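You operate a simulated robot arm through the tools that you are given. There is no shell and no other tool. Be economical: measure what you need, move in short steps, check, and stop when the job is done.

The job below is to be done with a simulated robot arm. You get a single attempt, and the scene is never put back.

Task
Fan the husks off the nuts and store them in the nut basket.
Fine: use the palm fanner; fanner and green tray go back, the woven lid goes on.

It is judged by the outcome, as a careful person would: the job done as asked, and still so three seconds after it is handed in. It fails if anything else is knocked over, pushed out of place, dropped, spilled or broken. A push-on lid holds only when it is set on centred and level and pressed home; a screw cap is set on level and turned clockwise until tight.

Robot
A 6-joint arm with a two-finger parallel gripper, fixed in place. Base frame: the origin is at the foot of the arm, x ahead of it, y to its left, z up; the work surface is at about z = 800. Units: mm, rad, N and s.
With the tool pointing down near the work surface it reaches from about 180 to 760 mm from the base axis. Its first joint turns from -2.897 to 2.897 rad. Payload 3.91 kg.
The TCP is the grasp point between the finger pads, 30 mm short of the fingertips. In the tool frame z runs along the fingers and y along their closing line. Largest opening 110 mm; finger width 20, thickness 10; the body of the gripper, 48 by 112 mm, starts 55 mm behind the TCP.
Orientation is told as [roll, pitch, yaw] about the base's x, y, z axes, in that order, counted from this pose: with the fingers straight down and closing along the base's y, the tool's x points along the base's -x, its y along +y and its z along -z.

Tools
- The arm moves only by the tool play_rows. Its argument "steps" is one flat list of numbers, 7 for each row, row after row: the shift along the tool's x, y, z in mm, then the turn, a rotation vector about the tool's x, y, z in degrees, then the gripper command, from -1 (shut) to 1 (fully open), values between in proportion. In form: [tx, ty, tz, wx, wy, wz, hand, tx, ty, tz, wx, wy, wz, hand, ...]. A call has 1 to 20 rows; each row is the pose to reach, as a shift and turn from the pose commanded when the call began, along the tool's axes at that moment. Rows are played at 5 a second. More than 50 mm and 0.15 rad between two rows, or a gripper value outside its range, and nothing of the call is played. Where a pose cannot be reached the arm comes as near as it can. A force on the tool above 50 N (or 10 N above the force at the start of the call, whichever is more), or a blocked arm, ends the call early, and 0.2 s more pass. The fingers move at their own pace (about 45 mm/s each) and stop on an object; they squeeze with about 42 N. The grip force told is the motor's: it shows also when the fingers shut on nothing. Time passes only in rows, and 0.2 s behind the last, so rows that repeat a pose let the fingers close. The reply holds the time, the measured pose of the TCP, the force on the tool along the base axes, the opening and the grip force, in the units named above and with some noise, with the torque about the TCP (base axes, N m) and any sound that the robot's microphone picked up.
- Cameras (640 x 400 px; columns grow to the right, rows downward): "scene" is fixed at [49.8, 498.9, 1376.8]; the picture's right is [0.83, -0.55, 0.00], its down [-0.52, -0.78, -0.35] and it looks along [0.20, 0.30, -0.94] (base axes); focal length 214 px, centre (320, 200). "wrist" rides on the gripper at [71, 22, -107] in the tool frame; the picture's right is [-0.29, 0.96, 0.00], its down [-0.76, -0.23, -0.61] and it looks along [-0.58, -0.18, 0.79] (tool axes); focal length 243 px, centre (320, 200).
- camera(camera): a new picture of that camera. It takes no simulated time.
- slide_trunk(by): slides the trunk up (or, below 0, down) by that many mm; the arm rides with it, the base frame stays. It gives what a move gives, with no picture.
- pixel_to_xyz(camera, pixels): for up to 12 pixels [column, row] of the newest picture of that camera ("zoom" is the newest enlarged one), the place [x, y, z] in the base frame of the surface seen there, good to about 2 mm. It takes no simulated time.
- close_up(camera, box): a new picture of the part [left, top, right, bottom] of that camera's present view, enlarged. It takes no simulated time.
- job_done(): hands the job in; it is judged then, once.

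Keep the steps short. Do not move on a guess: measure, check each grasp and each placing, and mend mistakes. In all there are 80 turns and 34 pictures (those below and enlarged ones count). Leave the gripper open and the arm clear of the work at the hand-in unless told otherwise, and finish with a single line.

The tools are called after ">>>" as name(argument=value, ...) on one line, values as JSON. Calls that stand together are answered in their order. play_rows: Moves the arm, as the interface text tells. Its arguments: {"type":"object","properties":{"steps":{"type":"array"}},"required":["steps"]} The other tools are called the same way: slide_trunk (by) slides the trunk up or down; camera (camera) takes a picture; pixel_to_xyz (camera, pixels) gives the place of the surface under pixels of a picture; close_up (camera, box) takes an enlarged picture of a part of a camera's view; job_done () hands the job in.

At the start:

```text
time_s: 0.0
tool_pos: [334.1, 234.0, 1222.7]
orientation: [-0.002, 0.001, 0.002]
contact_force: [1.3, -0.4, -0.2]
moment: [0.0, -0.01, -0.01]
width: 110.0
grasp_force: 0.0
trunk travel left (down, up): [-525.0, 65.0]
```

scene: 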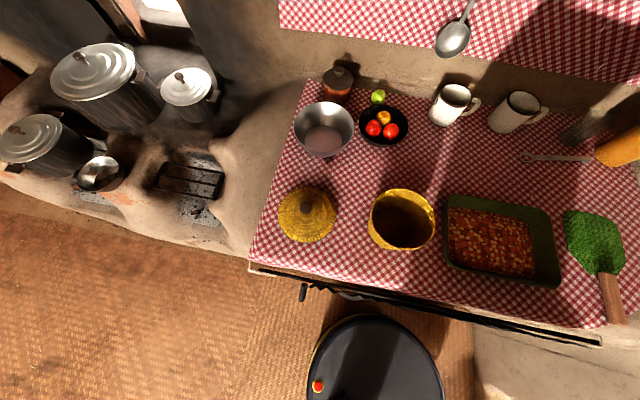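
wrist: 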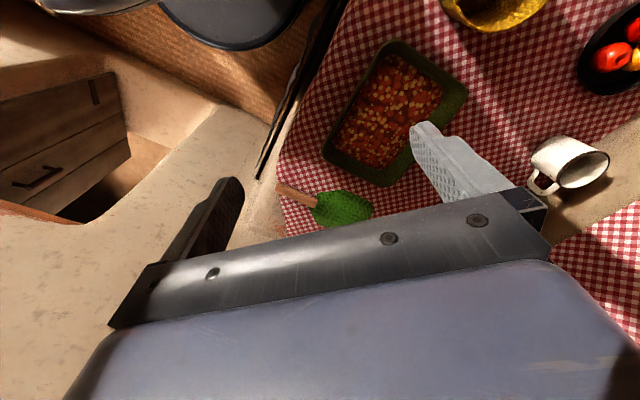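

I see the green tray with nuts and husks around (500,240), the open basket at (402,218), its woven lid at (307,214), and the green palm fanner at (595,250). I'll measure these first.

>>> pixel_to_xyz(camera="scene", pixels=[[446, 196], [553, 210], [560, 288], [446, 265], [490, 240], [402, 190], [370, 222], [434, 222], [404, 250], [402, 222], [480, 285], [500, 200]])

>>> pixel_to_xyz(camera="scene", pixels=[[307, 203], [307, 187], [279, 214], [335, 214], [307, 241], [595, 240], [566, 212], [612, 220], [605, 275], [611, 300], [616, 322], [622, 265]])

>>> close_up(camera="scene", box=[430, 180, 640, 330])

>>> close_up(camera="scene", box=[260, 170, 450, 300])

```text
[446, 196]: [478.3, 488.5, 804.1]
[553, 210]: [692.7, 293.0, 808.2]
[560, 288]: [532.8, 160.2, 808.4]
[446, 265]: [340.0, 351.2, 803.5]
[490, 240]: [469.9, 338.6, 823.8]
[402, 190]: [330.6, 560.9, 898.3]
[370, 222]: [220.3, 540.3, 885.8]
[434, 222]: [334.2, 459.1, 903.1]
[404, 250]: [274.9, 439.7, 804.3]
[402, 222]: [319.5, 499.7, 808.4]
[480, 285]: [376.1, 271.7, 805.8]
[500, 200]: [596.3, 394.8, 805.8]
```

```text
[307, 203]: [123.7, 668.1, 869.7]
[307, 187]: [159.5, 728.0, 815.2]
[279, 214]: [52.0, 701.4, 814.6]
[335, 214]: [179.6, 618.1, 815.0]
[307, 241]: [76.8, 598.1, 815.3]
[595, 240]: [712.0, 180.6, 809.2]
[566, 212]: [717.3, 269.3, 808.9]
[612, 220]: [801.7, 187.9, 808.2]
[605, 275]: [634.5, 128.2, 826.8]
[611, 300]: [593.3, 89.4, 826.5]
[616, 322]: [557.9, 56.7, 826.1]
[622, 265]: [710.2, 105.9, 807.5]
```

```text
2.67 times, centred on (535, 255) of scene
```

zoom: 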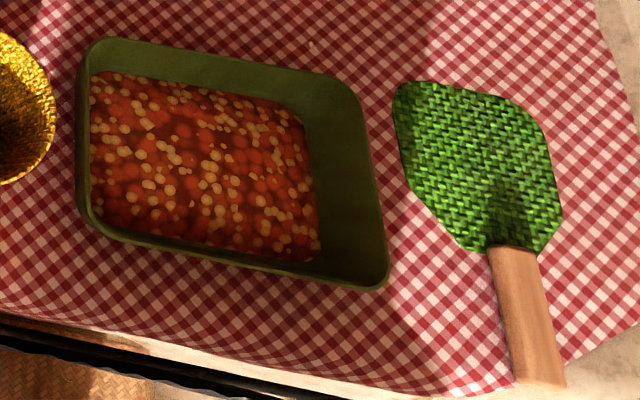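

```text
3.08 times, centred on (355, 235) of scene
```

zoom: 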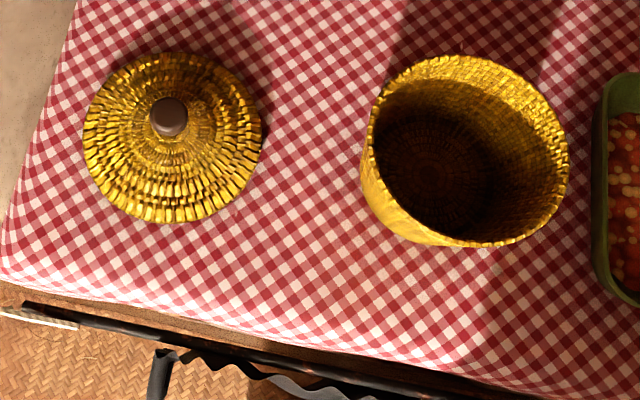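

Next come the tray rim, the basket rim, the lid knob and the handle ends, measured more finely. I'll also take a zoom on the tray.

>>> close_up(camera="scene", box=[436, 185, 566, 295])

>>> pixel_to_xyz(camera="scene", pixels=[[445, 220], [446, 230], [444, 240], [447, 250], [554, 240], [556, 250], [555, 262], [500, 204], [500, 206], [490, 271], [490, 273], [490, 275]])

>>> pixel_to_xyz(camera="scene", pixels=[[402, 191], [372, 215], [433, 215], [395, 249], [380, 196], [425, 198], [372, 236], [428, 238], [310, 206], [303, 206], [308, 210], [309, 197]])

>>> pixel_to_xyz(camera="scene", pixels=[[599, 274], [613, 275], [597, 280], [604, 280], [616, 280], [605, 318], [615, 316], [624, 316], [610, 325], [601, 300], [619, 300], [630, 300]])

```text
3.64 times, centred on (501, 240) of scene
```

zoom: 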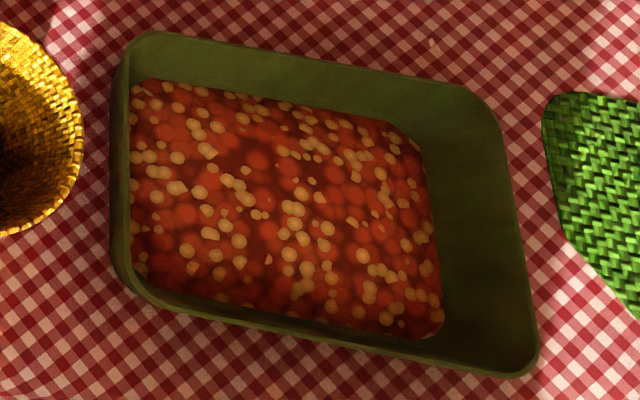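

```text
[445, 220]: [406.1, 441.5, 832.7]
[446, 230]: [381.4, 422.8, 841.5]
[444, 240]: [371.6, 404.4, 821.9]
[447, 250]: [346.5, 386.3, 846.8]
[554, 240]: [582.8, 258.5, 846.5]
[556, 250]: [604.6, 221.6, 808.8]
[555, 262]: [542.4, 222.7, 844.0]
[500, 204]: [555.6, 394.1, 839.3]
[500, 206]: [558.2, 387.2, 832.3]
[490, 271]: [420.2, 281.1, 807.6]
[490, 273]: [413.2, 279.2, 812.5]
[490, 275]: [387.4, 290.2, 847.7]
```

```text
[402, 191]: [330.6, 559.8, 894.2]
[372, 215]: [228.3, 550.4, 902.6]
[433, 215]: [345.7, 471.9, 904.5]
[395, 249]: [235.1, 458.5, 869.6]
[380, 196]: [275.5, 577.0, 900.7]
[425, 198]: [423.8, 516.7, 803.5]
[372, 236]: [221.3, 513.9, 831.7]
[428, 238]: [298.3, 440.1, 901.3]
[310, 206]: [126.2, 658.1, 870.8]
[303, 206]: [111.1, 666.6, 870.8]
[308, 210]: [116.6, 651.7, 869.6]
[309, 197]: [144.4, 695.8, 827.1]
```

```text
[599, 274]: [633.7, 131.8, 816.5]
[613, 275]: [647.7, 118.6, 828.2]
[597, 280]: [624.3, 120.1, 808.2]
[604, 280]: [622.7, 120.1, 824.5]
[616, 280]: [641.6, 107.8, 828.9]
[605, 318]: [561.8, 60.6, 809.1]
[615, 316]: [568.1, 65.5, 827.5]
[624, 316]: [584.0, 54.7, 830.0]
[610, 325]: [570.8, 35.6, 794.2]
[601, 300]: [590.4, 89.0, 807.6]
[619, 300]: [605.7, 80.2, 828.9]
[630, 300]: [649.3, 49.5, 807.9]
```

Measurements so far:

| Item | Measured |
|---|---|
| Tray | rim z≈848, centre ≈(477,344), about 260x196, long side along (0.7,-0.7) |
| Basket | centre ≈(287,509), rim z≈900, R≈70 |
| Lid knob | ≈(119,661,870) |
| Fanner handle | axis through ≈(600,89), direction (0.72,0.70), top z≈828 |

Next I go above the fanner handle with yaw +43°.

>>> play_rows(steps=[-33.2, -18.1, 27.8, 0, 0, -5.4, 1, -66.5, -36.2, 55.5, 0, 0, -10.8, 1, -99.8, -54.4, 83.2, 0, 0, -16.1, 1, -133, -72.5, 111, 0, 0, -21.5, 1, -166.2, -90.6, 138.8, 0, 0, -26.9, 1, -199.5, -108.8, 166.5, 0, 0, -32.3, 1, -232.8, -126.9, 194.2, 0, 0, -37.6, 1, -266, -145, 222, 0, 0, -43, 1, -266, -145, 222, 0, 0, -43, 1])

>>> camera(camera="wrist")

```text
time_s: 2.0
tool_pos: [600.1, 89.6, 1001.3]
orientation: [0.001, -0.001, 0.754]
contact_force: [0.4, -0.5, -0.7]
moment: [-0.02, 0.0, 0.03]
width: 110.0
grasp_force: 0.0
trunk travel left (down, up): [-525.0, 65.0]
```

```text
28 pictures are left
```

wrist: 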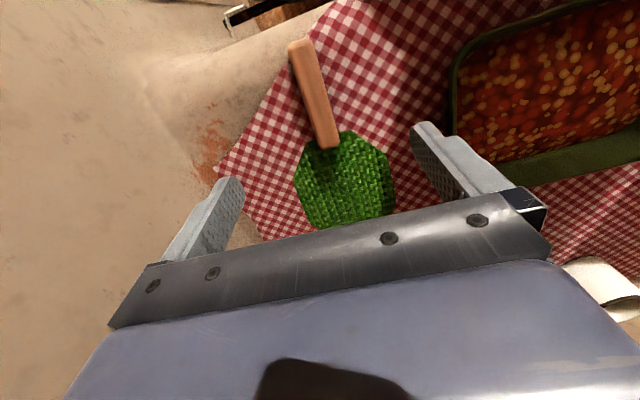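

The handle shows at (300-330, 45-145). I'll measure it in this picture.

>>> pixel_to_xyz(camera="wrist", pixels=[[300, 46], [328, 138], [304, 92], [314, 92], [323, 92], [308, 70], [318, 110], [290, 100], [340, 95], [345, 170], [310, 41], [345, 210]])

```text
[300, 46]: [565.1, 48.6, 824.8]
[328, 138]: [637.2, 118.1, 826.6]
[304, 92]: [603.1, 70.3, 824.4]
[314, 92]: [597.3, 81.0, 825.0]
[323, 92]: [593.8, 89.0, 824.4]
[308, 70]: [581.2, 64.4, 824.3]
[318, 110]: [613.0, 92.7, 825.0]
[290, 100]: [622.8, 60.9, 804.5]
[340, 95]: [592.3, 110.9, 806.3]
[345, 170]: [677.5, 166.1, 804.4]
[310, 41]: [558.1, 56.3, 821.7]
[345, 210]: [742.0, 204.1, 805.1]
```

Handle axis passes (600,82), about 21 wide, top 825. I go down with the fingers partly open to z≈836, then close.

>>> play_rows(steps=[5.2, -5.5, 45, 0, 0, -0.8, 0.2, 5.2, -5.5, 90, 0, 0, -0.8, 0.2, 5.2, -5.5, 130, 0, 0, -0.8, 0.2, 5.2, -5.5, 155, 0, 0, -0.8, 0.2, 5.2, -5.5, 165, 0, 0, -0.8, 0.2, 5.2, -5.5, 165, 0, 0, -0.8, 0.2])

>>> play_rows(steps=[0, 0, 0, 0, 0, 0, -1, 0, 0, 0, 0, 0, 0, -1, 0, 0, 0, 0, 0, 0, -1, 0, 0, 0, 0, 0, 0, -1, 0, 0, 0, 0, 0, 0, -1])

>>> play_rows(steps=[0, 0, -15, 0, 0, 0, -1, 0, 0, -40, 0, 0, 0, -1, 0, 0, -80, 0, 0, 0, -1, 0, 0, -120, 0, 0, 0, -1, 0, 0, -120, 0, 0, 0, -1])

>>> camera(camera="scene")

```text
time_s: 3.4
tool_pos: [599.4, 81.8, 837.0]
orientation: [-0.001, -0.001, 0.765]
contact_force: [-0.5, 0.6, -0.5]
moment: [0.02, 0.0, 0.0]
width: 65.9
grasp_force: 0.0
trunk travel left (down, up): [-525.0, 65.0]
```

```text
time_s: 4.6
tool_pos: [599.9, 80.8, 836.2]
orientation: [-0.001, 0.0, 0.765]
contact_force: [-0.1, 0.3, 0.2]
moment: [0.0, -0.01, -0.02]
width: 26.9
grasp_force: 42.0
trunk travel left (down, up): [-525.0, 65.0]
```

```text
time_s: 5.8
tool_pos: [598.2, 80.5, 956.1]
orientation: [0.0, 0.001, 0.764]
contact_force: [0.4, 0.5, 0.2]
moment: [-0.01, 0.02, 0.01]
width: 0.0
grasp_force: 38.0
trunk travel left (down, up): [-525.0, 65.0]
```

```text
27 pictures are left
```

scene: 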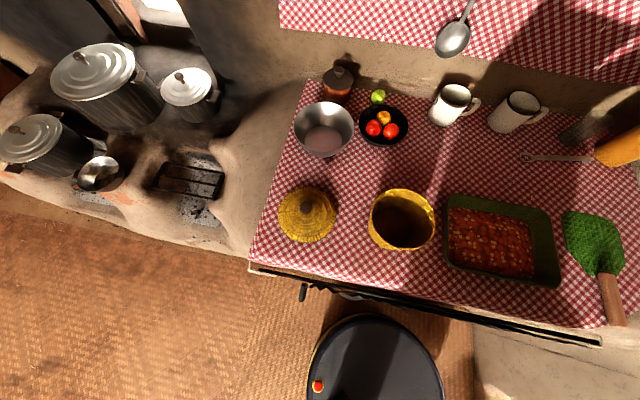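

The fanner slipped out (width went 26.9 → 0) and still lies where it was. I need a deeper grip, so I go down until the fingertips almost touch the cloth.

>>> play_rows(steps=[0, 0, 40, 0, 0, 0, 0.2, 0, 0, 80, 0, 0, 0, 0.2, 0, 0, 110, 0, 0, 0, 0.2, 0, 0, 116, 0, 0, 0, 0.2, 0, 0, 120, 0, 0, 0, 0.2, 0, 0, 123, 0, 0, 0, 0.2, 0, 0, 123, 0, 0, 0, 0.2])

>>> camera(camera="wrist")

```text
time_s: 7.4
tool_pos: [600.2, 80.5, 833.6]
orientation: [0.0, 0.001, 0.763]
contact_force: [0.4, 1.8, 0.4]
moment: [0.02, -0.04, -0.01]
width: 65.9
grasp_force: 0.0
trunk travel left (down, up): [-525.0, 65.0]
```

```text
26 pictures are left
```

wrist: 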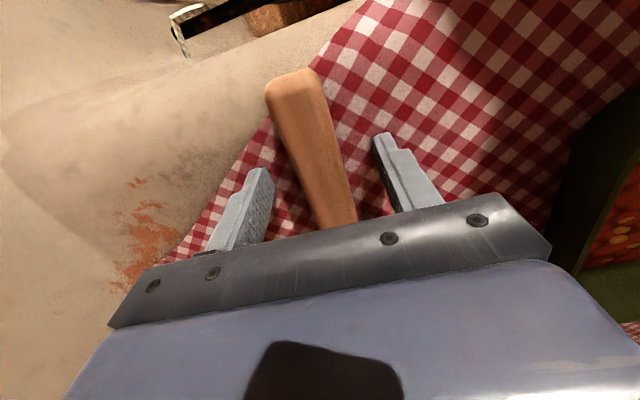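

The handle is centred between the fingers. I close, then lift slowly.

>>> play_rows(steps=[0, 0, 1, 0, 0, 0, -1, 0, 0, 1, 0, 0, 0, -1, 0, 0, 1, 0, 0, 0, -1, 0, 0, 1, 0, 0, 0, -1, 0, 0, 1, 0, 0, 0, -1, 0, 0, 1, 0, 0, 0, -1])

>>> play_rows(steps=[0, 0, -3, 0, 0, 0, -1, 0, 0, -6, 0, 0, 0, -1, 0, 0, -10, 0, 0, 0, -1, 0, 0, -14, 0, 0, 0, -1, 0, 0, -18, 0, 0, 0, -1])

```text
time_s: 8.8
tool_pos: [601.0, 82.2, 831.4]
orientation: [0.0, -0.001, 0.768]
contact_force: [-0.6, -0.4, -0.1]
moment: [-0.01, 0.02, 0.04]
width: 27.2
grasp_force: 42.2
trunk travel left (down, up): [-525.0, 65.0]
```

```text
time_s: 10.0
tool_pos: [599.6, 82.5, 850.7]
orientation: [0.001, 0.0, 0.763]
contact_force: [-0.5, -0.8, -0.2]
moment: [-0.04, 0.04, 0.0]
width: 27.1
grasp_force: 41.7
trunk travel left (down, up): [-525.0, 65.0]
```

Width stays at 27 after rising 19 mm. I lift further and check.

>>> play_rows(steps=[0, 0, -15, 0, 0, 0, -1, 0, 0, -35, 0, 0, 0, -1, 0, 0, -60, 0, 0, 0, -1, 0, 0, -90, 0, 0, 0, -1, 0, 0, -90, 0, 0, 0, -1])

>>> camera(camera="scene")

```text
time_s: 11.2
tool_pos: [600.2, 80.9, 938.8]
orientation: [0.0, 0.0, 0.764]
contact_force: [0.1, -0.1, -0.2]
moment: [-0.03, 0.02, 0.04]
width: 26.8
grasp_force: 41.8
trunk travel left (down, up): [-525.0, 65.0]
```

```text
25 pictures are left
```

scene: 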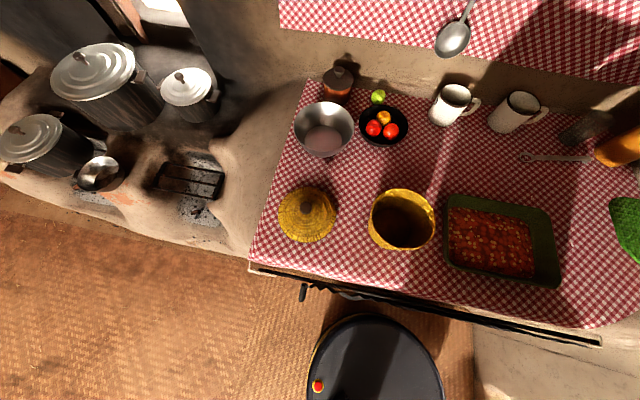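

The fanner is firmly held: it left the cloth and shows at the right edge. I carry it level to above the tray, blade centre over (477,344), with the TCP going to ≈(376,247,960).

>>> play_rows(steps=[7.8, 45.8, -4, 0, 0, 0, -1, 15.6, 91.6, -8, 0, 0, 0, -1, 23.4, 137.5, -12, 0, 0, 0, -1, 31.2, 183.3, -16, 0, 0, 0, -1, 39, 229, -20, 0, 0, 0, -1, 46.8, 274.9, -20, 0, 0, 0, -1, 46.8, 274.9, -20, 0, 0, 0, -1])

>>> camera(camera="scene")

```text
time_s: 12.8
tool_pos: [374.2, 250.1, 961.0]
orientation: [0.0, -0.001, 0.764]
contact_force: [0.0, 0.2, -1.0]
moment: [-0.06, 0.04, 0.0]
width: 27.0
grasp_force: 41.8
trunk travel left (down, up): [-525.0, 65.0]
```

```text
24 pictures are left
```

scene: 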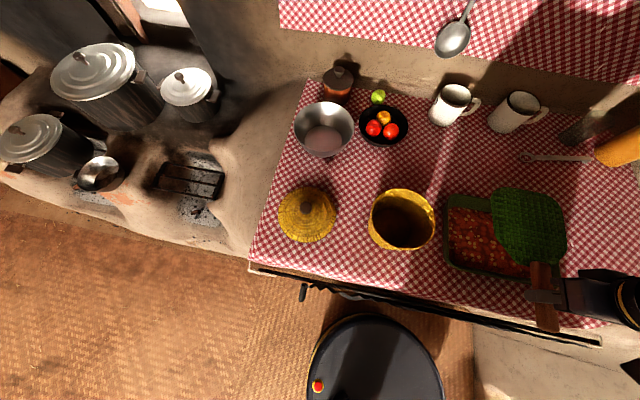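

The blade hovers level over the tray. I play four flaps: tip up at the top, level at the bottom, lowest blade z≈876, clear of the rim at 848.

>>> play_rows(steps=[0, 0, -5, 0, -8, 0, -1, 0, 0, -40, 0, -16, 0, -1, 0, 0, 10, 0, -8, 0, -1, 0, 0, 60, 0, 0, 0, -1, 0, 0, 10, 0, -8, 0, -1, 0, 0, -40, 0, -16, 0, -1, 0, 0, 10, 0, -8, 0, -1, 0, 0, 60, 0, 0, 0, -1, 0, 0, 10, 0, -8, 0, -1, 0, 0, -40, 0, -16, 0, -1, 0, 0, 10, 0, -8, 0, -1, 0, 0, 60, 0, 0, 0, -1, 0, 0, 10, 0, -8, 0, -1, 0, 0, -40, 0, -16, 0, -1, 0, 0, 10, 0, -8, 0, -1, 0, 0, 60, 0, 0, 0, -1, 0, 0, 20, 0, -6, 0, -1, 0, 0, 0, 0, 0, 0, -1])

>>> close_up(camera="scene", box=[360, 120, 640, 320])

```text
time_s: 16.6
tool_pos: [376.1, 245.2, 960.8]
orientation: [0.0, -0.001, 0.767]
contact_force: [-0.7, 0.2, -0.4]
moment: [-0.02, 0.0, 0.01]
width: 27.0
grasp_force: 42.2
trunk travel left (down, up): [-525.0, 65.0]
```

```text
2.00 times, centred on (500, 220) of scene
```

zoom: 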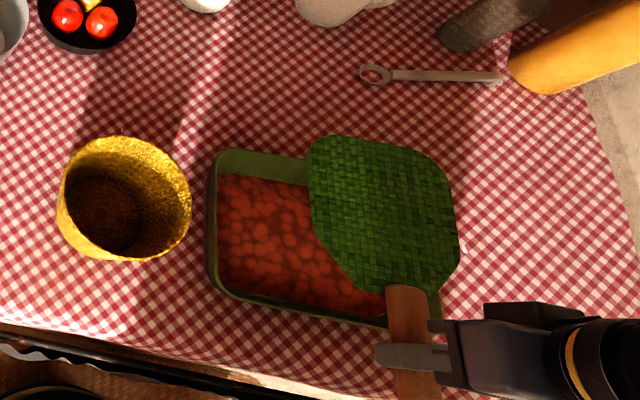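

The pale husk flakes are gone from the visible part and only red nuts remain. I move the fanner back above its place and check the rest of the tray.

>>> play_rows(steps=[-7.8, -45.8, 0, 0, 0, 0, -1, -15.6, -91.6, 0, 0, 0, 0, -1, -23.4, -137.5, 5, 0, 0, 0, -1, -31.2, -183.3, 10, 0, 0, 0, -1, -39, -229, 15, 0, 0, 0, -1, -46.8, -274.9, 20, 0, 0, 0, -1, -46.8, -274.9, 20, 0, 0, 0, -1])

>>> close_up(camera="scene", box=[400, 160, 640, 310])

```text
time_s: 18.2
tool_pos: [599.4, 82.4, 940.6]
orientation: [0.001, -0.001, 0.765]
contact_force: [0.9, -0.1, -1.0]
moment: [-0.07, 0.07, -0.01]
width: 26.8
grasp_force: 42.1
trunk travel left (down, up): [-525.0, 65.0]
```

```text
2.67 times, centred on (520, 235) of scene
```

zoom: 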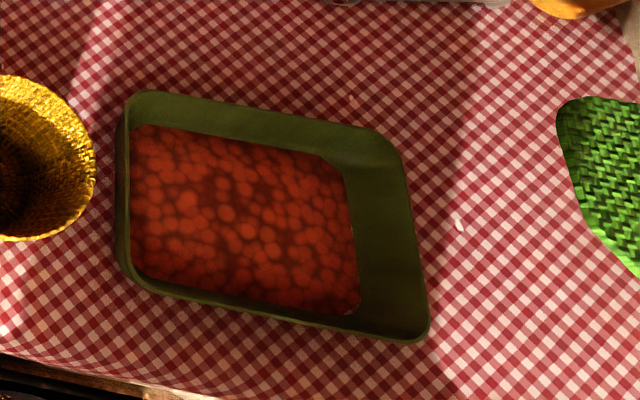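

The tray looks clean, but tiny pale flecks near zoom (352,228) and (350,312) deserve a closer look.

>>> close_up(camera="scene", box=[500, 215, 580, 280])

```text
6.15 times, centred on (540, 248) of scene
```

zoom: 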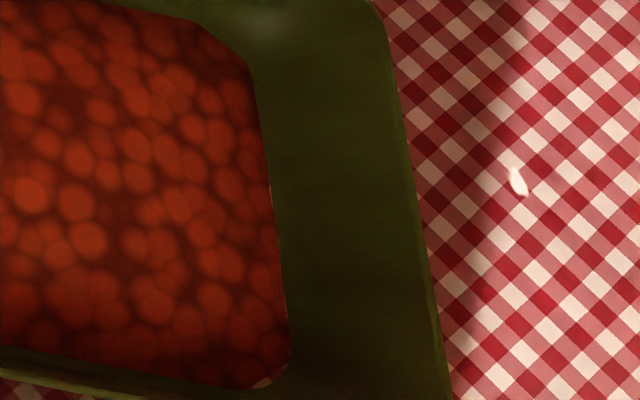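

All clean. I set the fanner down at its original spot, release it, and rise.

>>> play_rows(steps=[0, 0, 40, 0, 0, 0, -1, 0, 0, 75, 0, 0, 0, -1, 0, 0, 95, 0, 0, 0, -1, 0, 0, 102, 0, 0, 0, -1, 0, 0, 106.5, 0, 0, 0, -1, 0, 0, 107, 0, 0, 0, -1, 0, 0, 107, 0, 0, 0, 0.2, 0, 0, 107, 0, 0, 0, 0.2, 0, 0, 107, 0, 0, 0, 0.2, 0, 0, 90, 0, 0, 0, 0.2, 0, 0, 50, 0, 0, 0, 0.2, 0, 0, 0, 0, 0, 0, 0.2, 0, 0, -40, 0, 0, 0, 0.2])

>>> camera(camera="scene")

```text
time_s: 21.0
tool_pos: [600.3, 80.5, 979.0]
orientation: [0.0, 0.0, 0.764]
contact_force: [-0.3, 0.3, 1.1]
moment: [0.0, -0.01, 0.0]
width: 66.1
grasp_force: 0.1
trunk travel left (down, up): [-525.0, 65.0]
```

```text
20 pictures are left
```

scene: 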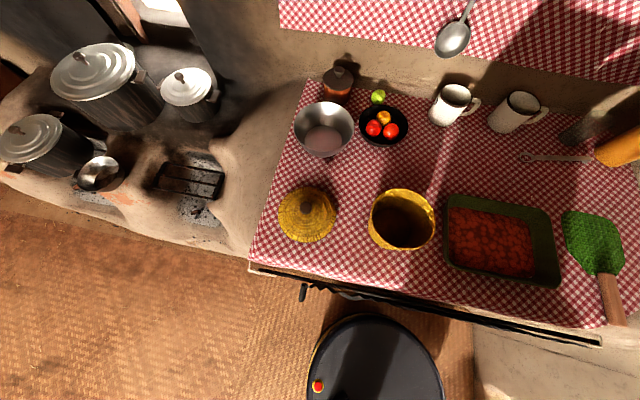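

The fanner is back on its original spot. Before gripping the tray I need the slope and thickness of its walls, so I'll measure across the right and near walls.

>>> pixel_to_xyz(camera="scene", pixels=[[530, 248], [533, 248], [537, 248], [541, 248], [545, 248], [549, 248], [553, 248], [555, 248], [500, 203], [500, 207], [500, 211], [500, 215]])

>>> play_rows(steps=[20, 40, -20, 0, 0, 8, 0.2, 40, 80, -40, 0, 0, 8, 0.2, 40, 80, -40, 0, 0, 8, 0.2])

>>> camera(camera="wrist")

```text
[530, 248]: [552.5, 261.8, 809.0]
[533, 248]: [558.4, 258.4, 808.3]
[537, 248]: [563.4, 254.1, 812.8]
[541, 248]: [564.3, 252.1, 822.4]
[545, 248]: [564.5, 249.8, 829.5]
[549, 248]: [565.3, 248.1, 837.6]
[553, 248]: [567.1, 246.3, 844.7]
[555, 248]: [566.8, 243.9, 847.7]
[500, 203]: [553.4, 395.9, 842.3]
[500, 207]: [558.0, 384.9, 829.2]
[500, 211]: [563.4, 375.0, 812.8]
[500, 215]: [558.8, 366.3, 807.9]
```

```text
time_s: 21.8
tool_pos: [512.5, 111.2, 1020.0]
orientation: [0.001, 0.0, 0.624]
contact_force: [0.2, 0.6, 0.4]
moment: [0.04, 0.02, 0.04]
width: 66.1
grasp_force: 0.0
trunk travel left (down, up): [-525.0, 65.0]
```

```text
19 pictures are left
```

wrist: 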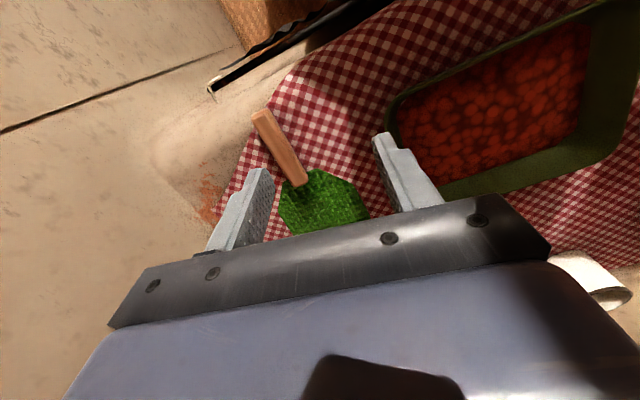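

The walls flare about 13°, the rim is near z 848, and the nut layer is thin (z about 808–824). 

Plan:
- Pinch the middle of the far long wall, near (547,412), with the tool leaned 12° to follow the wall.
- Swing the tray to the basket.
- Pour over the corner on the basket side.

First I go above that wall with yaw -45° and look.

>>> play_rows(steps=[-18.4, 20.2, 5, 0, 0, 7.4, 0.2, -36.8, 40.4, 9, 0, 0, 14.7, 0.2, -55.3, 60.7, 14, 0, 0, 22, 0.2, -73.7, 80.9, 18, 0, 0, 29.4, 0.2, -92.1, 101, 23, 0, 0, 36.7, 0.2, -110.5, 121.3, 27, 0, 0, 44.1, 0.2, -128.9, 141.5, 32, 0, 0, 51.4, 0.2, -147.3, 161.7, 36, 0, 0, 58.8, 0.2, -165.8, 182, 41, 0, 0, 66.1, 0.2, -184.2, 202.2, 45, 0, 0, 73.5, 0.2, -202.6, 222.4, 50, 0, 0, 80.8, 0.2, -202.6, 222.4, 50, 0, 0, 80.8, 0.2])

>>> camera(camera="wrist")

```text
time_s: 24.4
tool_pos: [550.0, 409.7, 969.5]
orientation: [0.001, -0.001, -0.786]
contact_force: [-0.6, 0.4, -0.9]
moment: [0.04, -0.02, 0.0]
width: 65.8
grasp_force: 0.1
trunk travel left (down, up): [-525.0, 65.0]
```

```text
18 pictures are left
```

wrist: 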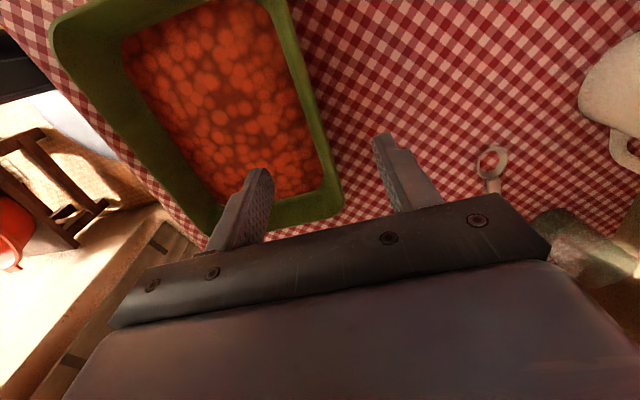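

The far long wall runs from (285,10) to (340,205) in this picture. I'll measure across it.

>>> pixel_to_xyz(camera="wrist", pixels=[[293, 60], [297, 60], [301, 60], [305, 60], [306, 110], [310, 110], [314, 110], [318, 110], [322, 150], [326, 150], [330, 150], [240, 120]])

>>> close_up(camera="wrist", box=[200, 0, 400, 220])

```text
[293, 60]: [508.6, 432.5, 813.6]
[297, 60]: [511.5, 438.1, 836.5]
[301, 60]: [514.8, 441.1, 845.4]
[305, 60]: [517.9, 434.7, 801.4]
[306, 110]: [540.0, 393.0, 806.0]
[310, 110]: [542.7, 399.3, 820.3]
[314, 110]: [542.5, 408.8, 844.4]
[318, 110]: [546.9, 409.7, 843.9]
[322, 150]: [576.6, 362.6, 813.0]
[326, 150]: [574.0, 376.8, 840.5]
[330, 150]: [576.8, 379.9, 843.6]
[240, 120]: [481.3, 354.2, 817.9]
```

```text
1.82 times, centred on (300, 110) of wrist
```

zoom: 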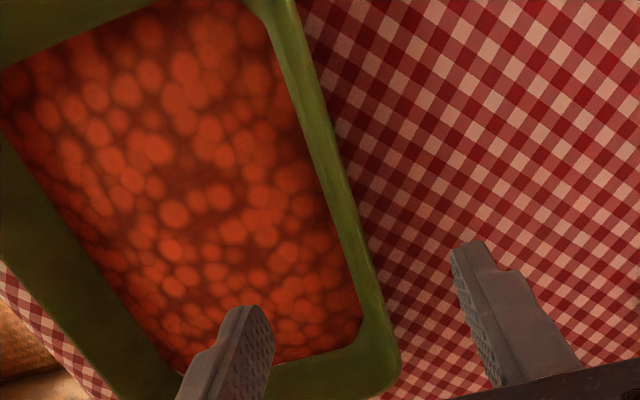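

Rim centre lies at projection 675 along (0.7,0.7), exactly at 45°. I lean the tool 12°, narrow the opening to 45 mm, go down with the TCP at z≈851, and pause before closing.

>>> play_rows(steps=[2, -1, 20, 6, 0, 0, -0.2, 4.2, -2.4, 50, 12, 0, 0, -0.2, 4.2, -2.4, 85, 12, 0, 0, -0.2, 4.2, -2.4, 105, 12, 0, 0, -0.2, 4.2, -2.4, 114, 12, 0, 0, -0.2, 4.2, -2.4, 119, 12, 0, 0, -0.2, 4.2, -2.4, 119, 12, 0, 0, -0.2])

>>> camera(camera="wrist")

```text
time_s: 26.0
tool_pos: [545.1, 411.4, 851.0]
orientation: [-0.211, -0.002, -0.785]
contact_force: [0.2, 0.0, 0.8]
moment: [0.02, -0.03, 0.03]
width: 44.0
grasp_force: 0.2
trunk travel left (down, up): [-525.0, 65.0]
```

```text
16 pictures are left
```

wrist: 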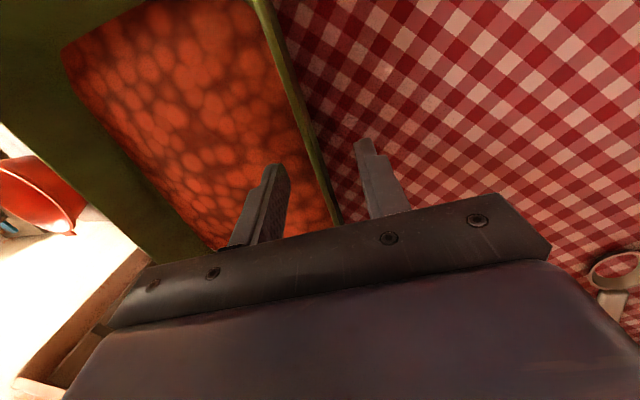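

The wall is between the fingers and parallel to them. I close gently in place, then lift a little.

>>> play_rows(steps=[0, 0, 0, 0, 0, 0, -1, 0, 0, 0, 0, 0, 0, -1, 0, 0, 0, 0, 0, 0, -1, 0, 0, 0, 0, 0, 0, -1, 0, 0, 0, 0, 0, 0, -1])

>>> play_rows(steps=[0, 0.4, -2, 0, 0, 0, -1, 0, 1, -5, 0, 0, 0, -1, 0, 2.1, -10, 0, 0, 0, -1, 0, 4.2, -20, 0, 0, 0, -1, 0, 4.2, -20, 0, 0, 0, -1])

>>> camera(camera="scene")

```text
time_s: 27.2
tool_pos: [544.1, 411.3, 851.5]
orientation: [-0.21, 0.002, -0.785]
contact_force: [1.5, 0.3, 5.2]
moment: [-0.74, 0.72, -0.08]
width: 4.0
grasp_force: 41.9
trunk travel left (down, up): [-525.0, 65.0]
```

```text
time_s: 28.4
tool_pos: [551.2, 416.4, 870.1]
orientation: [-0.209, -0.001, -0.783]
contact_force: [-0.2, 0.2, -1.3]
moment: [0.13, -0.08, 0.01]
width: 3.1
grasp_force: 41.9
trunk travel left (down, up): [-525.0, 65.0]
```

```text
15 pictures are left
```

scene: 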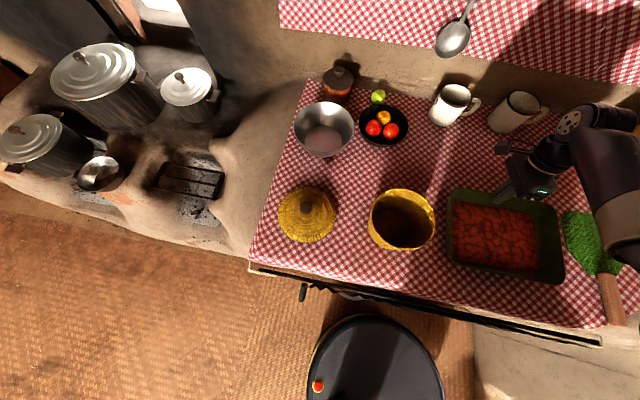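

The tray appears shifted. I check whether it has actually lifted by measuring its rim and floor in this picture.

>>> pixel_to_xyz(camera="scene", pixels=[[449, 230], [450, 240], [448, 225], [559, 248], [561, 255], [562, 265], [490, 268], [490, 269], [490, 270], [470, 262], [540, 240], [490, 235]])

>>> close_up(camera="scene", box=[430, 170, 590, 300])

```text
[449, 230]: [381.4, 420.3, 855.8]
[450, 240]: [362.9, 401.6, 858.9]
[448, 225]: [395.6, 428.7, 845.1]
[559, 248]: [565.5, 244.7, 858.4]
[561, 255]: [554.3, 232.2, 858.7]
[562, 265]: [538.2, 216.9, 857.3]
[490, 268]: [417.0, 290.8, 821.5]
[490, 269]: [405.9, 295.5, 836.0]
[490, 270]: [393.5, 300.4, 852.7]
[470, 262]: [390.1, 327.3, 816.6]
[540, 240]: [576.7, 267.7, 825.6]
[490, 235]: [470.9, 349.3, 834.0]
```

```text
3.08 times, centred on (510, 235) of scene
```

zoom: 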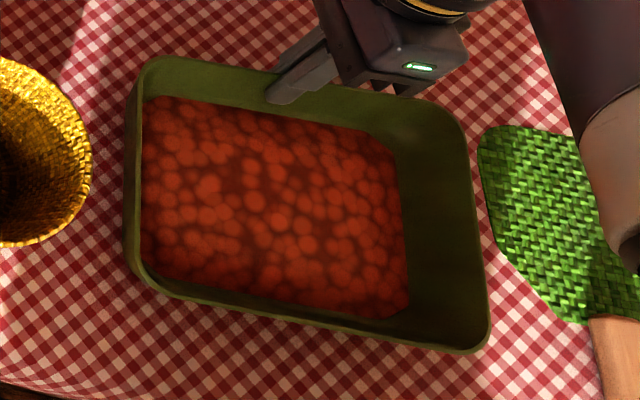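

The tray is off the cloth: rim about 858, with a slight sag at the near side, nuts in place. My lift also drifted 8 mm outward, so I'll correct for that when I put it back. I lift straight up 150 mm and check it holds.

>>> play_rows(steps=[0, -4, -20, 0, 0, 0, -1, 0, -10, -48, 0, 0, 0, -1, 0, -17, -80, 0, 0, 0, -1, 0, -24, -113, 0, 0, 0, -1, 0, -31, -147, 0, 0, 0, -1, 0, -31, -147, 0, 0, 0, -1])

>>> camera(camera="wrist")

```text
time_s: 29.8
tool_pos: [550.6, 416.4, 1021.2]
orientation: [-0.209, 0.0, -0.786]
contact_force: [0.3, 0.6, -2.0]
moment: [0.16, -0.14, 0.01]
width: 3.2
grasp_force: 42.1
trunk travel left (down, up): [-525.0, 65.0]
```

```text
13 pictures are left
```

wrist: 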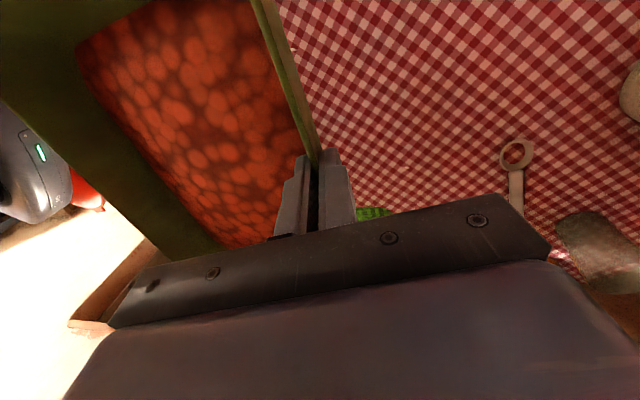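

Held firmly. I measure the nut surface and rim to get the tray's real tilt.

>>> pixel_to_xyz(camera="wrist", pixels=[[105, 50], [230, 20], [200, 150], [270, 130], [220, 235], [265, 20], [272, 40], [295, 110], [85, 10], [180, 200], [160, 20], [310, 150]])

```text
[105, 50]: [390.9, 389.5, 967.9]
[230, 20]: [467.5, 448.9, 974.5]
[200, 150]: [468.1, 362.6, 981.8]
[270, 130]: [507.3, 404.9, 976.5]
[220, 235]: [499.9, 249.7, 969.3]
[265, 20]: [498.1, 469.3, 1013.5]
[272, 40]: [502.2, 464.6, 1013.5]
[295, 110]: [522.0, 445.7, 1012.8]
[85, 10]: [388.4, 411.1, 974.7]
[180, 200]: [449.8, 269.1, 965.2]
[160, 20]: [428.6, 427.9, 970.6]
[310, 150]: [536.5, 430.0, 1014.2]
```

The tray tilts only about 5° and holds. I turn it 12° so its diagonal points along -x, and bring its pouring corner over the basket, still nearly level: TCP to about (522,509,1021).

>>> play_rows(steps=[17.1, 8.9, -1.9, 0, 0.5, 2.3, -1, 34.3, 17.7, -3.8, 0, 1, 4.7, -1, 51.4, 26.6, -5.6, 0, 1.5, 7, -1, 68.6, 35.4, -7.5, 0, 2, 9.4, -1, 85.7, 44.3, -9.4, 0, 2.5, 11.7, -1, 85.7, 44.3, -9.4, 0, 2.5, 11.7, -1])

>>> camera(camera="scene")

```text
time_s: 31.2
tool_pos: [490.1, 477.7, 1029.7]
orientation: [-0.207, 0.001, -0.994]
contact_force: [-0.3, 0.6, -1.0]
moment: [0.14, -0.14, 0.0]
width: 3.2
grasp_force: 41.4
out of reach, approached as far as the arm can: row 1, 2, 3, 4, 5, 6
trunk travel left (down, up): [-525.0, 65.0]
```

```text
12 pictures are left
```

scene: 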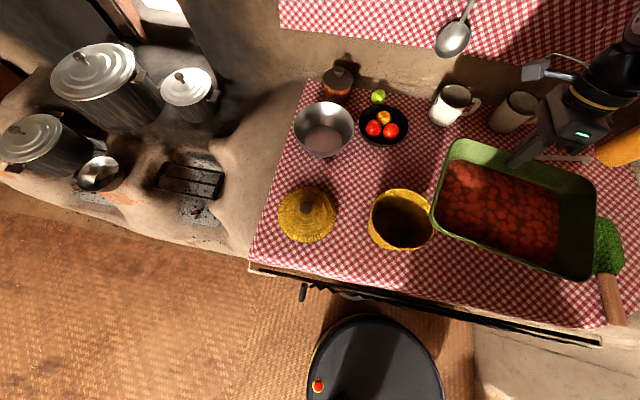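

Out of reach at this height: the tool stopped at (490,478,1030). Raising the trunk gives the arm more low reach, so I slide it up 65 and then correct the position. The tray is still held with the nuts in it.

>>> slide_trunk(by=64)

```text
time_s: 32.2
tool_pos: [490.1, 476.9, 1093.9]
orientation: [-0.207, 0.001, -0.993]
contact_force: [0.0, 0.8, -1.8]
moment: [0.09, -0.14, -0.01]
width: 3.1
grasp_force: 41.8
trunk travel left (down, up): [-589.0, 1.0]
```

I play a null row to see which pose now counts as commanded.

>>> play_rows(steps=[0, 0, 0, 0, 0, 0, -1, 0, 0, 0, 0, 0, 0, -1])

```text
time_s: 32.8
tool_pos: [490.2, 477.8, 1092.7]
orientation: [-0.208, 0.001, -0.994]
contact_force: [0.0, -0.1, -0.8]
moment: [0.09, -0.19, 0.03]
width: 3.3
grasp_force: 42.7
trunk travel left (down, up): [-589.0, 1.0]
```

Commanded equals actual. I now lower to lip height ≈975 and begin the tilt (12°), bringing the corner over the basket centre.

>>> play_rows(steps=[0, 8, 25, -2.5, -1.6, 0.35, -1, 3, 20, 40, -5, -3.2, 0.7, -1, 8, 33, 40, -7.6, -4.8, 1.05, -1, 14.4, 44.9, 40, -10.1, -6.4, 1.4, -1, 14.4, 44.9, 40, -10.1, -6.4, 1.4, -1])

>>> camera(camera="scene")

```text
time_s: 34.0
tool_pos: [511.3, 508.4, 1045.0]
orientation: [-0.026, -0.111, -1.005]
contact_force: [-0.5, 0.8, -2.0]
moment: [0.11, -0.11, 0.02]
width: 3.1
grasp_force: 42.1
trunk travel left (down, up): [-589.0, 1.0]
```

```text
11 pictures are left
```

scene: 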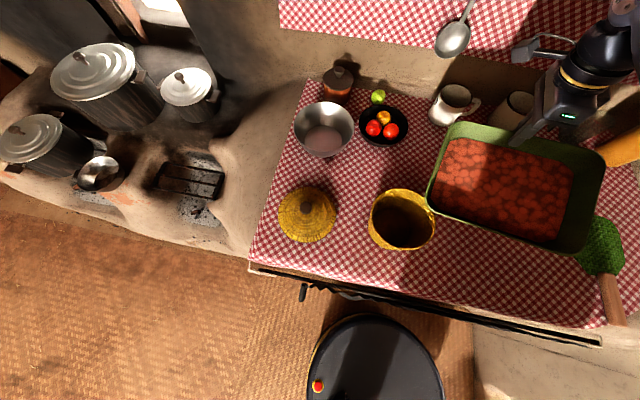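

Reached. I verify the lip corner's height and place.

>>> pixel_to_xyz(camera="scene", pixels=[[428, 205], [430, 208], [433, 209], [430, 198], [432, 185], [440, 214], [452, 130], [580, 250], [600, 170], [500, 190], [455, 195], [550, 225]])

```text
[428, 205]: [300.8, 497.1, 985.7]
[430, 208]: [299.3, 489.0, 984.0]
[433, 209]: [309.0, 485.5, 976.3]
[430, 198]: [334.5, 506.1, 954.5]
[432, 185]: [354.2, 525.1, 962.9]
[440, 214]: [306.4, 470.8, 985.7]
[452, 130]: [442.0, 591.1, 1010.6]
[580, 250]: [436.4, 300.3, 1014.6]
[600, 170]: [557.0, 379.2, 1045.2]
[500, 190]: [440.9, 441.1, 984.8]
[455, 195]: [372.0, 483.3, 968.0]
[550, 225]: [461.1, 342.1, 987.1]
```

The lip corner is at (300,495,985), and both neighbouring corners sit equally higher (1011 and 1015), a good corner pour. I tilt 24° more about the lip and shift it toward (297,507).

>>> play_rows(steps=[5, -3.2, -11.4, -3.35, -2.15, 0.45, -1, 10.1, -6.4, -22.8, -6.7, -4.3, 0.9, -1, 14.5, -12, -33.2, -10, -6.4, 1.35, -1, 18.9, -17.4, -43.6, -13.4, -8.5, 1.8, -1, 23, -25.7, -53.3, -16.8, -10.7, 2.25, -1, 27, -34.1, -62.9, -20.1, -12.8, 2.7, -1, 27, -34.1, -62.9, -20.1, -12.8, 2.7, -1])

>>> camera(camera="scene")

```text
time_s: 35.6
tool_pos: [465.7, 521.2, 1106.8]
orientation: [0.342, -0.327, -1.087]
contact_force: [0.0, -0.5, -1.9]
moment: [0.12, -0.06, 0.01]
width: 3.0
grasp_force: 42.4
trunk travel left (down, up): [-589.0, 1.0]
```

```text
10 pictures are left
```

scene: 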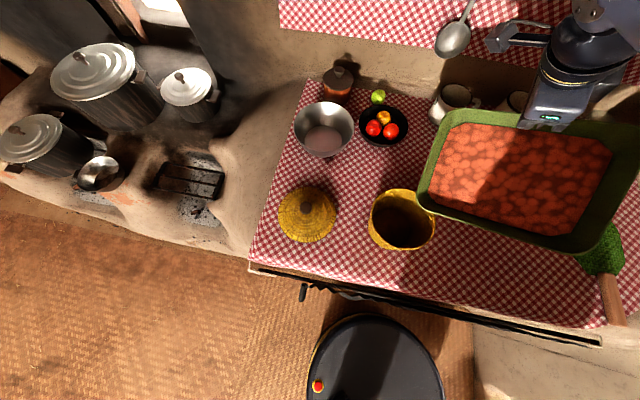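

The nuts are still in the tray. I check the lip's place before tilting further.

>>> pixel_to_xyz(camera="scene", pixels=[[419, 188], [420, 195], [422, 200], [425, 203], [424, 190]])

```text
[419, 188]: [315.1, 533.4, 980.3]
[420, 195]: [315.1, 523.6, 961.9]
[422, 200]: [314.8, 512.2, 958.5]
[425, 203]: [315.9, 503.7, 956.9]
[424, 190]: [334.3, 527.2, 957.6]
```

Lip is about (312,512,963), inside the basket mouth. I continue tilting by 32°, with the lip drifting 10 mm toward the centre and lowering.

>>> play_rows(steps=[3.3, -7.8, -12.3, -3.35, -2.15, 0.45, -1, 6.7, -15.7, -24.7, -6.7, -4.3, 0.9, -1, 11.3, -25.2, -35, -10, -6.4, 1.35, -1, 16, -34.7, -45.3, -13.4, -8.5, 1.8, -1, 21, -44.6, -54.5, -16.8, -10.7, 2.25, -1, 26.1, -54.5, -63.8, -20.1, -12.8, 2.7, -1, 31.3, -64.5, -72.5, -23.5, -15, 3.15, -1, 36.5, -74.6, -81.2, -26.8, -17.1, 3.6, -1, 36.5, -74.6, -81.2, -26.8, -17.1, 3.6, -1])

>>> camera(camera="scene")

```text
time_s: 37.6
tool_pos: [356.6, 520.4, 1142.5]
orientation: [0.917, -0.53, -1.333]
contact_force: [0.4, -0.1, -1.9]
moment: [0.06, 0.02, 0.02]
width: 3.6
grasp_force: 42.0
trunk travel left (down, up): [-589.0, 1.0]
```

```text
9 pictures are left
```

scene: 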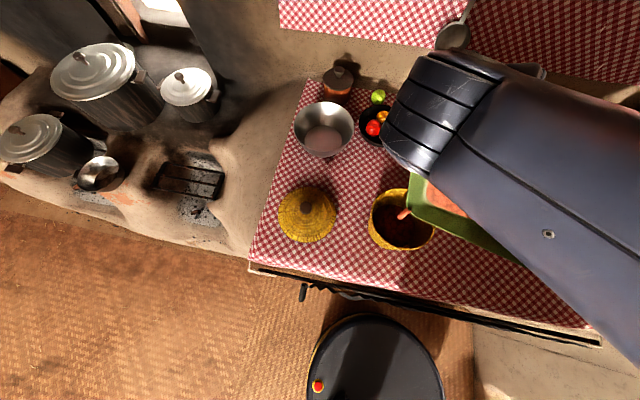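

Nuts are flowing off the corner into the basket (stream at (405,213)). I hold here two seconds, then tilt 16° more and hold again.

>>> play_rows(steps=[0, 0, 0, 0, 0, 0, -1, 0, 0, 0, 0, 0, 0, -1, 0, 0, 0, 0, 0, 0, -1, 0, 0, 0, 0, 0, 0, -1, 0, 0, 0, 0, 0, 0, -1, 0, 0, 0, 0, 0, 0, -1, 0, 0, 0, 0, 0, 0, -1, 0, 0, 0, 0, 0, 0, -1, 2.3, -6.5, -13.4, -3.35, -2.15, 0.45, -1, 4.6, -13, -26.9, -6.7, -4.3, 0.9, -1, 7.4, -20.2, -39.8, -10, -6.4, 1.35, -1, 10.2, -27.3, -52.6, -13.4, -8.5, 1.8, -1, 10.2, -27.3, -52.6, -13.4, -8.5, 1.8, -1, 10.2, -27.3, -52.6, -13.4, -8.5, 1.8, -1, 10.2, -27.3, -52.6, -13.4, -8.5, 1.8, -1, 10.2, -27.3, -52.6, -13.4, -8.5, 1.8, -1])

>>> camera(camera="scene")

```text
time_s: 41.0
tool_pos: [299.0, 530.5, 1156.2]
orientation: [1.235, -0.58, -1.503]
contact_force: [1.1, -1.2, -1.7]
moment: [0.08, 0.08, 0.03]
width: 3.3
grasp_force: 41.8
out of reach, approached as far as the arm can: row 12, 13, 14, 15, 16
trunk travel left (down, up): [-589.0, 1.0]
```

```text
8 pictures are left
```

scene: 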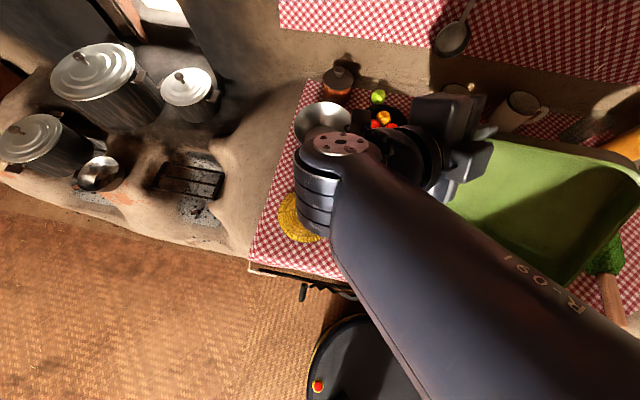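

The tray now looks empty and clean. I reverse the tilt along the same path and then look.

>>> play_rows(steps=[-2.5, 0.4, 29.6, 6.7, 4.3, -0.9, -1, -5, 0.7, 59.2, 13.4, 8.5, -1.8, -1, -4, 5.4, 87, 20.1, 12.8, -2.7, -1, -3.5, 10, 114, 26.8, 17.1, -3.6, -1, -3, 14.8, 142, 33.6, 21.3, -4.5, -1, -2, 19.4, 168.9, 40.3, 25.6, -5.4, -1, 4.8, 5.5, 189.3, 47, 29.9, -6.3, -1, 11.7, -8.4, 209.7, 53.7, 34.1, -7.2, -1, 18.5, -22.3, 230.1, 60.4, 38.4, -8.1, -1, 18.5, -22.3, 230.1, 60.4, 38.4, -8.1, -1])

>>> camera(camera="scene")

```text
time_s: 43.2
tool_pos: [509.7, 505.3, 1063.3]
orientation: [-0.032, -0.111, -1.002]
contact_force: [-0.5, 0.0, -2.5]
moment: [0.12, -0.11, -0.02]
width: 3.3
grasp_force: 42.0
out of reach, approached as far as the arm can: row 9, 10
trunk travel left (down, up): [-589.0, 1.0]
```

```text
7 pictures are left
```

scene: 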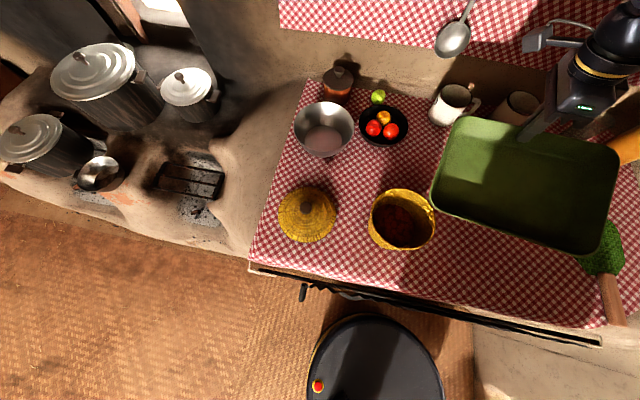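

The tray is empty and the nuts are in the basket. Now I level the tray and take it back in two steps: first untilt and come inward.

>>> play_rows(steps=[-17, -12.9, 4, 3.4, 2.1, -0.5, -1, -34.1, -25.8, 8.1, 6.7, 4.3, -0.9, -1, -51.2, -38.7, 12.2, 10.1, 6.4, -1.4, -1, -51.2, -38.7, 12.2, 10.1, 6.4, -1.4, -1])

```text
time_s: 44.2
tool_pos: [506.2, 440.3, 1059.5]
orientation: [-0.209, 0.001, -0.994]
contact_force: [-0.5, -0.1, -2.2]
moment: [0.12, -0.13, -0.04]
width: 3.2
grasp_force: 42.4
trunk travel left (down, up): [-589.0, 1.0]
```

Good. Next I yaw back 12°, go above the original place, and lower to z≈935.

>>> play_rows(steps=[-15, 5.2, -1.1, 0, -0.8, -3.9, -1, -30, 10.4, -2.2, 0, -1.7, -7.8, -1, -45, 15.6, -3.3, 0, -2.5, -11.7, -1, -45, 24, 38, 0, -2.5, -11.7, -1, -45, 33, 78, 0, -2.5, -11.7, -1, -45, 41.5, 118.5, 0, -2.5, -11.7, -1, -45, 41.5, 118.5, 0, -2.5, -11.7, -1])

```text
time_s: 45.8
tool_pos: [542.2, 411.7, 931.7]
orientation: [-0.208, 0.0, -0.786]
contact_force: [0.3, 0.4, -1.7]
moment: [0.14, -0.13, -0.04]
width: 3.3
grasp_force: 42.6
trunk travel left (down, up): [-589.0, 1.0]
```

Above its place. I lean 5° to level the sagging tray, lower to z≈870, and check.

>>> play_rows(steps=[-0.7, 5, 20, 2.5, 0, 0, -1, -0.7, 10, 42, 5, 0, 0, -1, -0.7, 13.6, 60.5, 5, 0, 0, -1, -0.7, 13.6, 60.5, 5, 0, 0, -1])

>>> close_up(camera="scene", box=[360, 80, 620, 310])

>>> pixel_to_xyz(camera="zoom", pixels=[[200, 260], [205, 280], [202, 240], [240, 320], [300, 335], [360, 345], [420, 290], [425, 310], [300, 270], [250, 250], [380, 300], [300, 310]])

```text
time_s: 46.8
tool_pos: [542.3, 411.6, 869.5]
orientation: [-0.298, 0.0, -0.786]
contact_force: [-1.3, 0.1, -1.4]
moment: [0.12, -0.12, 0.01]
width: 3.3
grasp_force: 41.9
trunk travel left (down, up): [-589.0, 1.0]
```

```text
1.74 times, centred on (490, 195) of scene
```

zoom: 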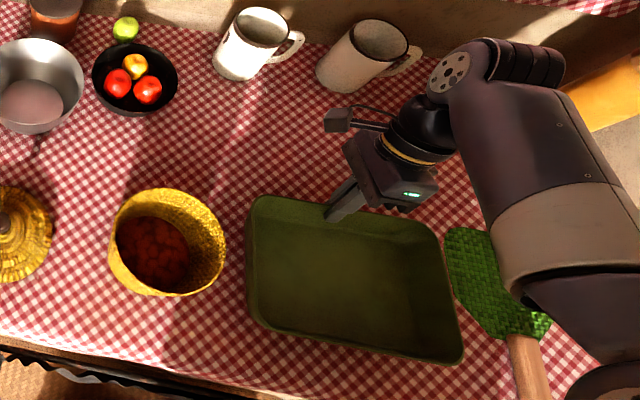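

```text
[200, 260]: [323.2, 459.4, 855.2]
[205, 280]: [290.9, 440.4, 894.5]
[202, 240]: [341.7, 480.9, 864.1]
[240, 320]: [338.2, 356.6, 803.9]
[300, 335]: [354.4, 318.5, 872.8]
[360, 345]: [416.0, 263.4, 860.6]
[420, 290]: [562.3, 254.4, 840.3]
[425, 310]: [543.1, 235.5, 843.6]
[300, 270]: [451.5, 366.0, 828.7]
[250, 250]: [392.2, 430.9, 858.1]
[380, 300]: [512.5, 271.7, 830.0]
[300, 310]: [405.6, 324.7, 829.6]
```

The tray floor reads level (828.7–830), about 21 mm above its resting value of 808. No spill is visible, and the mugs and bowls are undisturbed. I lower 19 mm and read the force.

>>> play_rows(steps=[-1, 3.7, 9.6, 0, 0, 0, -1, -1, 5.2, 14.3, 0, 0, 0, -1, -1, 6.3, 18.2, 0, 0, 0, -1, -1, 6.3, 18.2, 0, 0, 0, -1])

```text
time_s: 47.8
tool_pos: [541.2, 409.6, 853.0]
orientation: [-0.295, -0.001, -0.786]
contact_force: [0.6, 0.4, -0.9]
moment: [0.14, -0.13, 0.03]
width: 3.1
grasp_force: 42.3
trunk travel left (down, up): [-589.0, 1.0]
```

Not touching yet (moment unchanged). I lower 2 mm more in small steps.

>>> play_rows(steps=[0, 0.3, 1, 0, 0, 0, -1, 0, 0.6, 1.9, 0, 0, 0, -1, 0, 0.6, 1.9, 0, 0, 0, -1])

```text
time_s: 48.6
tool_pos: [542.2, 409.6, 849.9]
orientation: [-0.293, 0.001, -0.786]
contact_force: [0.6, 0.4, -0.2]
moment: [0.17, -0.05, 0.01]
width: 2.9
grasp_force: 42.2
trunk travel left (down, up): [-589.0, 1.0]
```

xy reads about 2 mm inward of the target. I correct outward 2 mm and lower 1.5 mm.

>>> play_rows(steps=[0, 1.9, -0.6, 0, 0, 0, -1, 0, 2.1, 0.3, 0, 0, 0, -1, 0, 2.35, 0.85, 0, 0, 0, -1, 0, 2.35, 0.85, 0, 0, 0, -1])

```text
time_s: 49.6
tool_pos: [541.8, 408.8, 850.8]
orientation: [-0.294, 0.001, -0.784]
contact_force: [-0.1, -0.3, -1.6]
moment: [0.21, -0.03, -0.04]
width: 3.0
grasp_force: 41.9
out of reach, approached as far as the arm can: row 1, 2, 3, 4
trunk travel left (down, up): [-589.0, 1.0]
```

The raised trunk now limits the reach here. I lift the tray 66 mm, slide the trunk back down 64, and finish the placing from there.

>>> play_rows(steps=[0, -6.4, -21, 0, 0, 0, -1, 0, -12.9, -42, 0, 0, 0, -1, 0, -19.3, -63.1, 0, 0, 0, -1, 0, -19.3, -63.1, 0, 0, 0, -1])

>>> slide_trunk(by=-58)

>>> play_rows(steps=[-0.5, 2.9, -0.9, 0, 0, 0, -1, -0.5, 2.9, -0.9, 0, 0, 0, -1])

```text
time_s: 50.6
tool_pos: [541.7, 409.3, 917.1]
orientation: [-0.296, -0.001, -0.784]
contact_force: [0.2, 0.2, -2.2]
moment: [0.14, -0.09, -0.02]
width: 2.9
grasp_force: 42.3
trunk travel left (down, up): [-589.0, 1.0]
```

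```text
time_s: 51.6
tool_pos: [542.6, 410.3, 860.1]
orientation: [-0.295, -0.002, -0.785]
contact_force: [0.0, 0.2, -2.4]
moment: [0.14, -0.11, 0.03]
width: 3.3
grasp_force: 41.9
trunk travel left (down, up): [-531.0, 59.0]
```

```text
time_s: 52.2
tool_pos: [544.0, 412.3, 859.0]
orientation: [-0.298, 0.0, -0.787]
contact_force: [0.1, -0.1, -2.1]
moment: [0.18, -0.13, 0.03]
width: 3.2
grasp_force: 42.0
trunk travel left (down, up): [-531.0, 59.0]
```

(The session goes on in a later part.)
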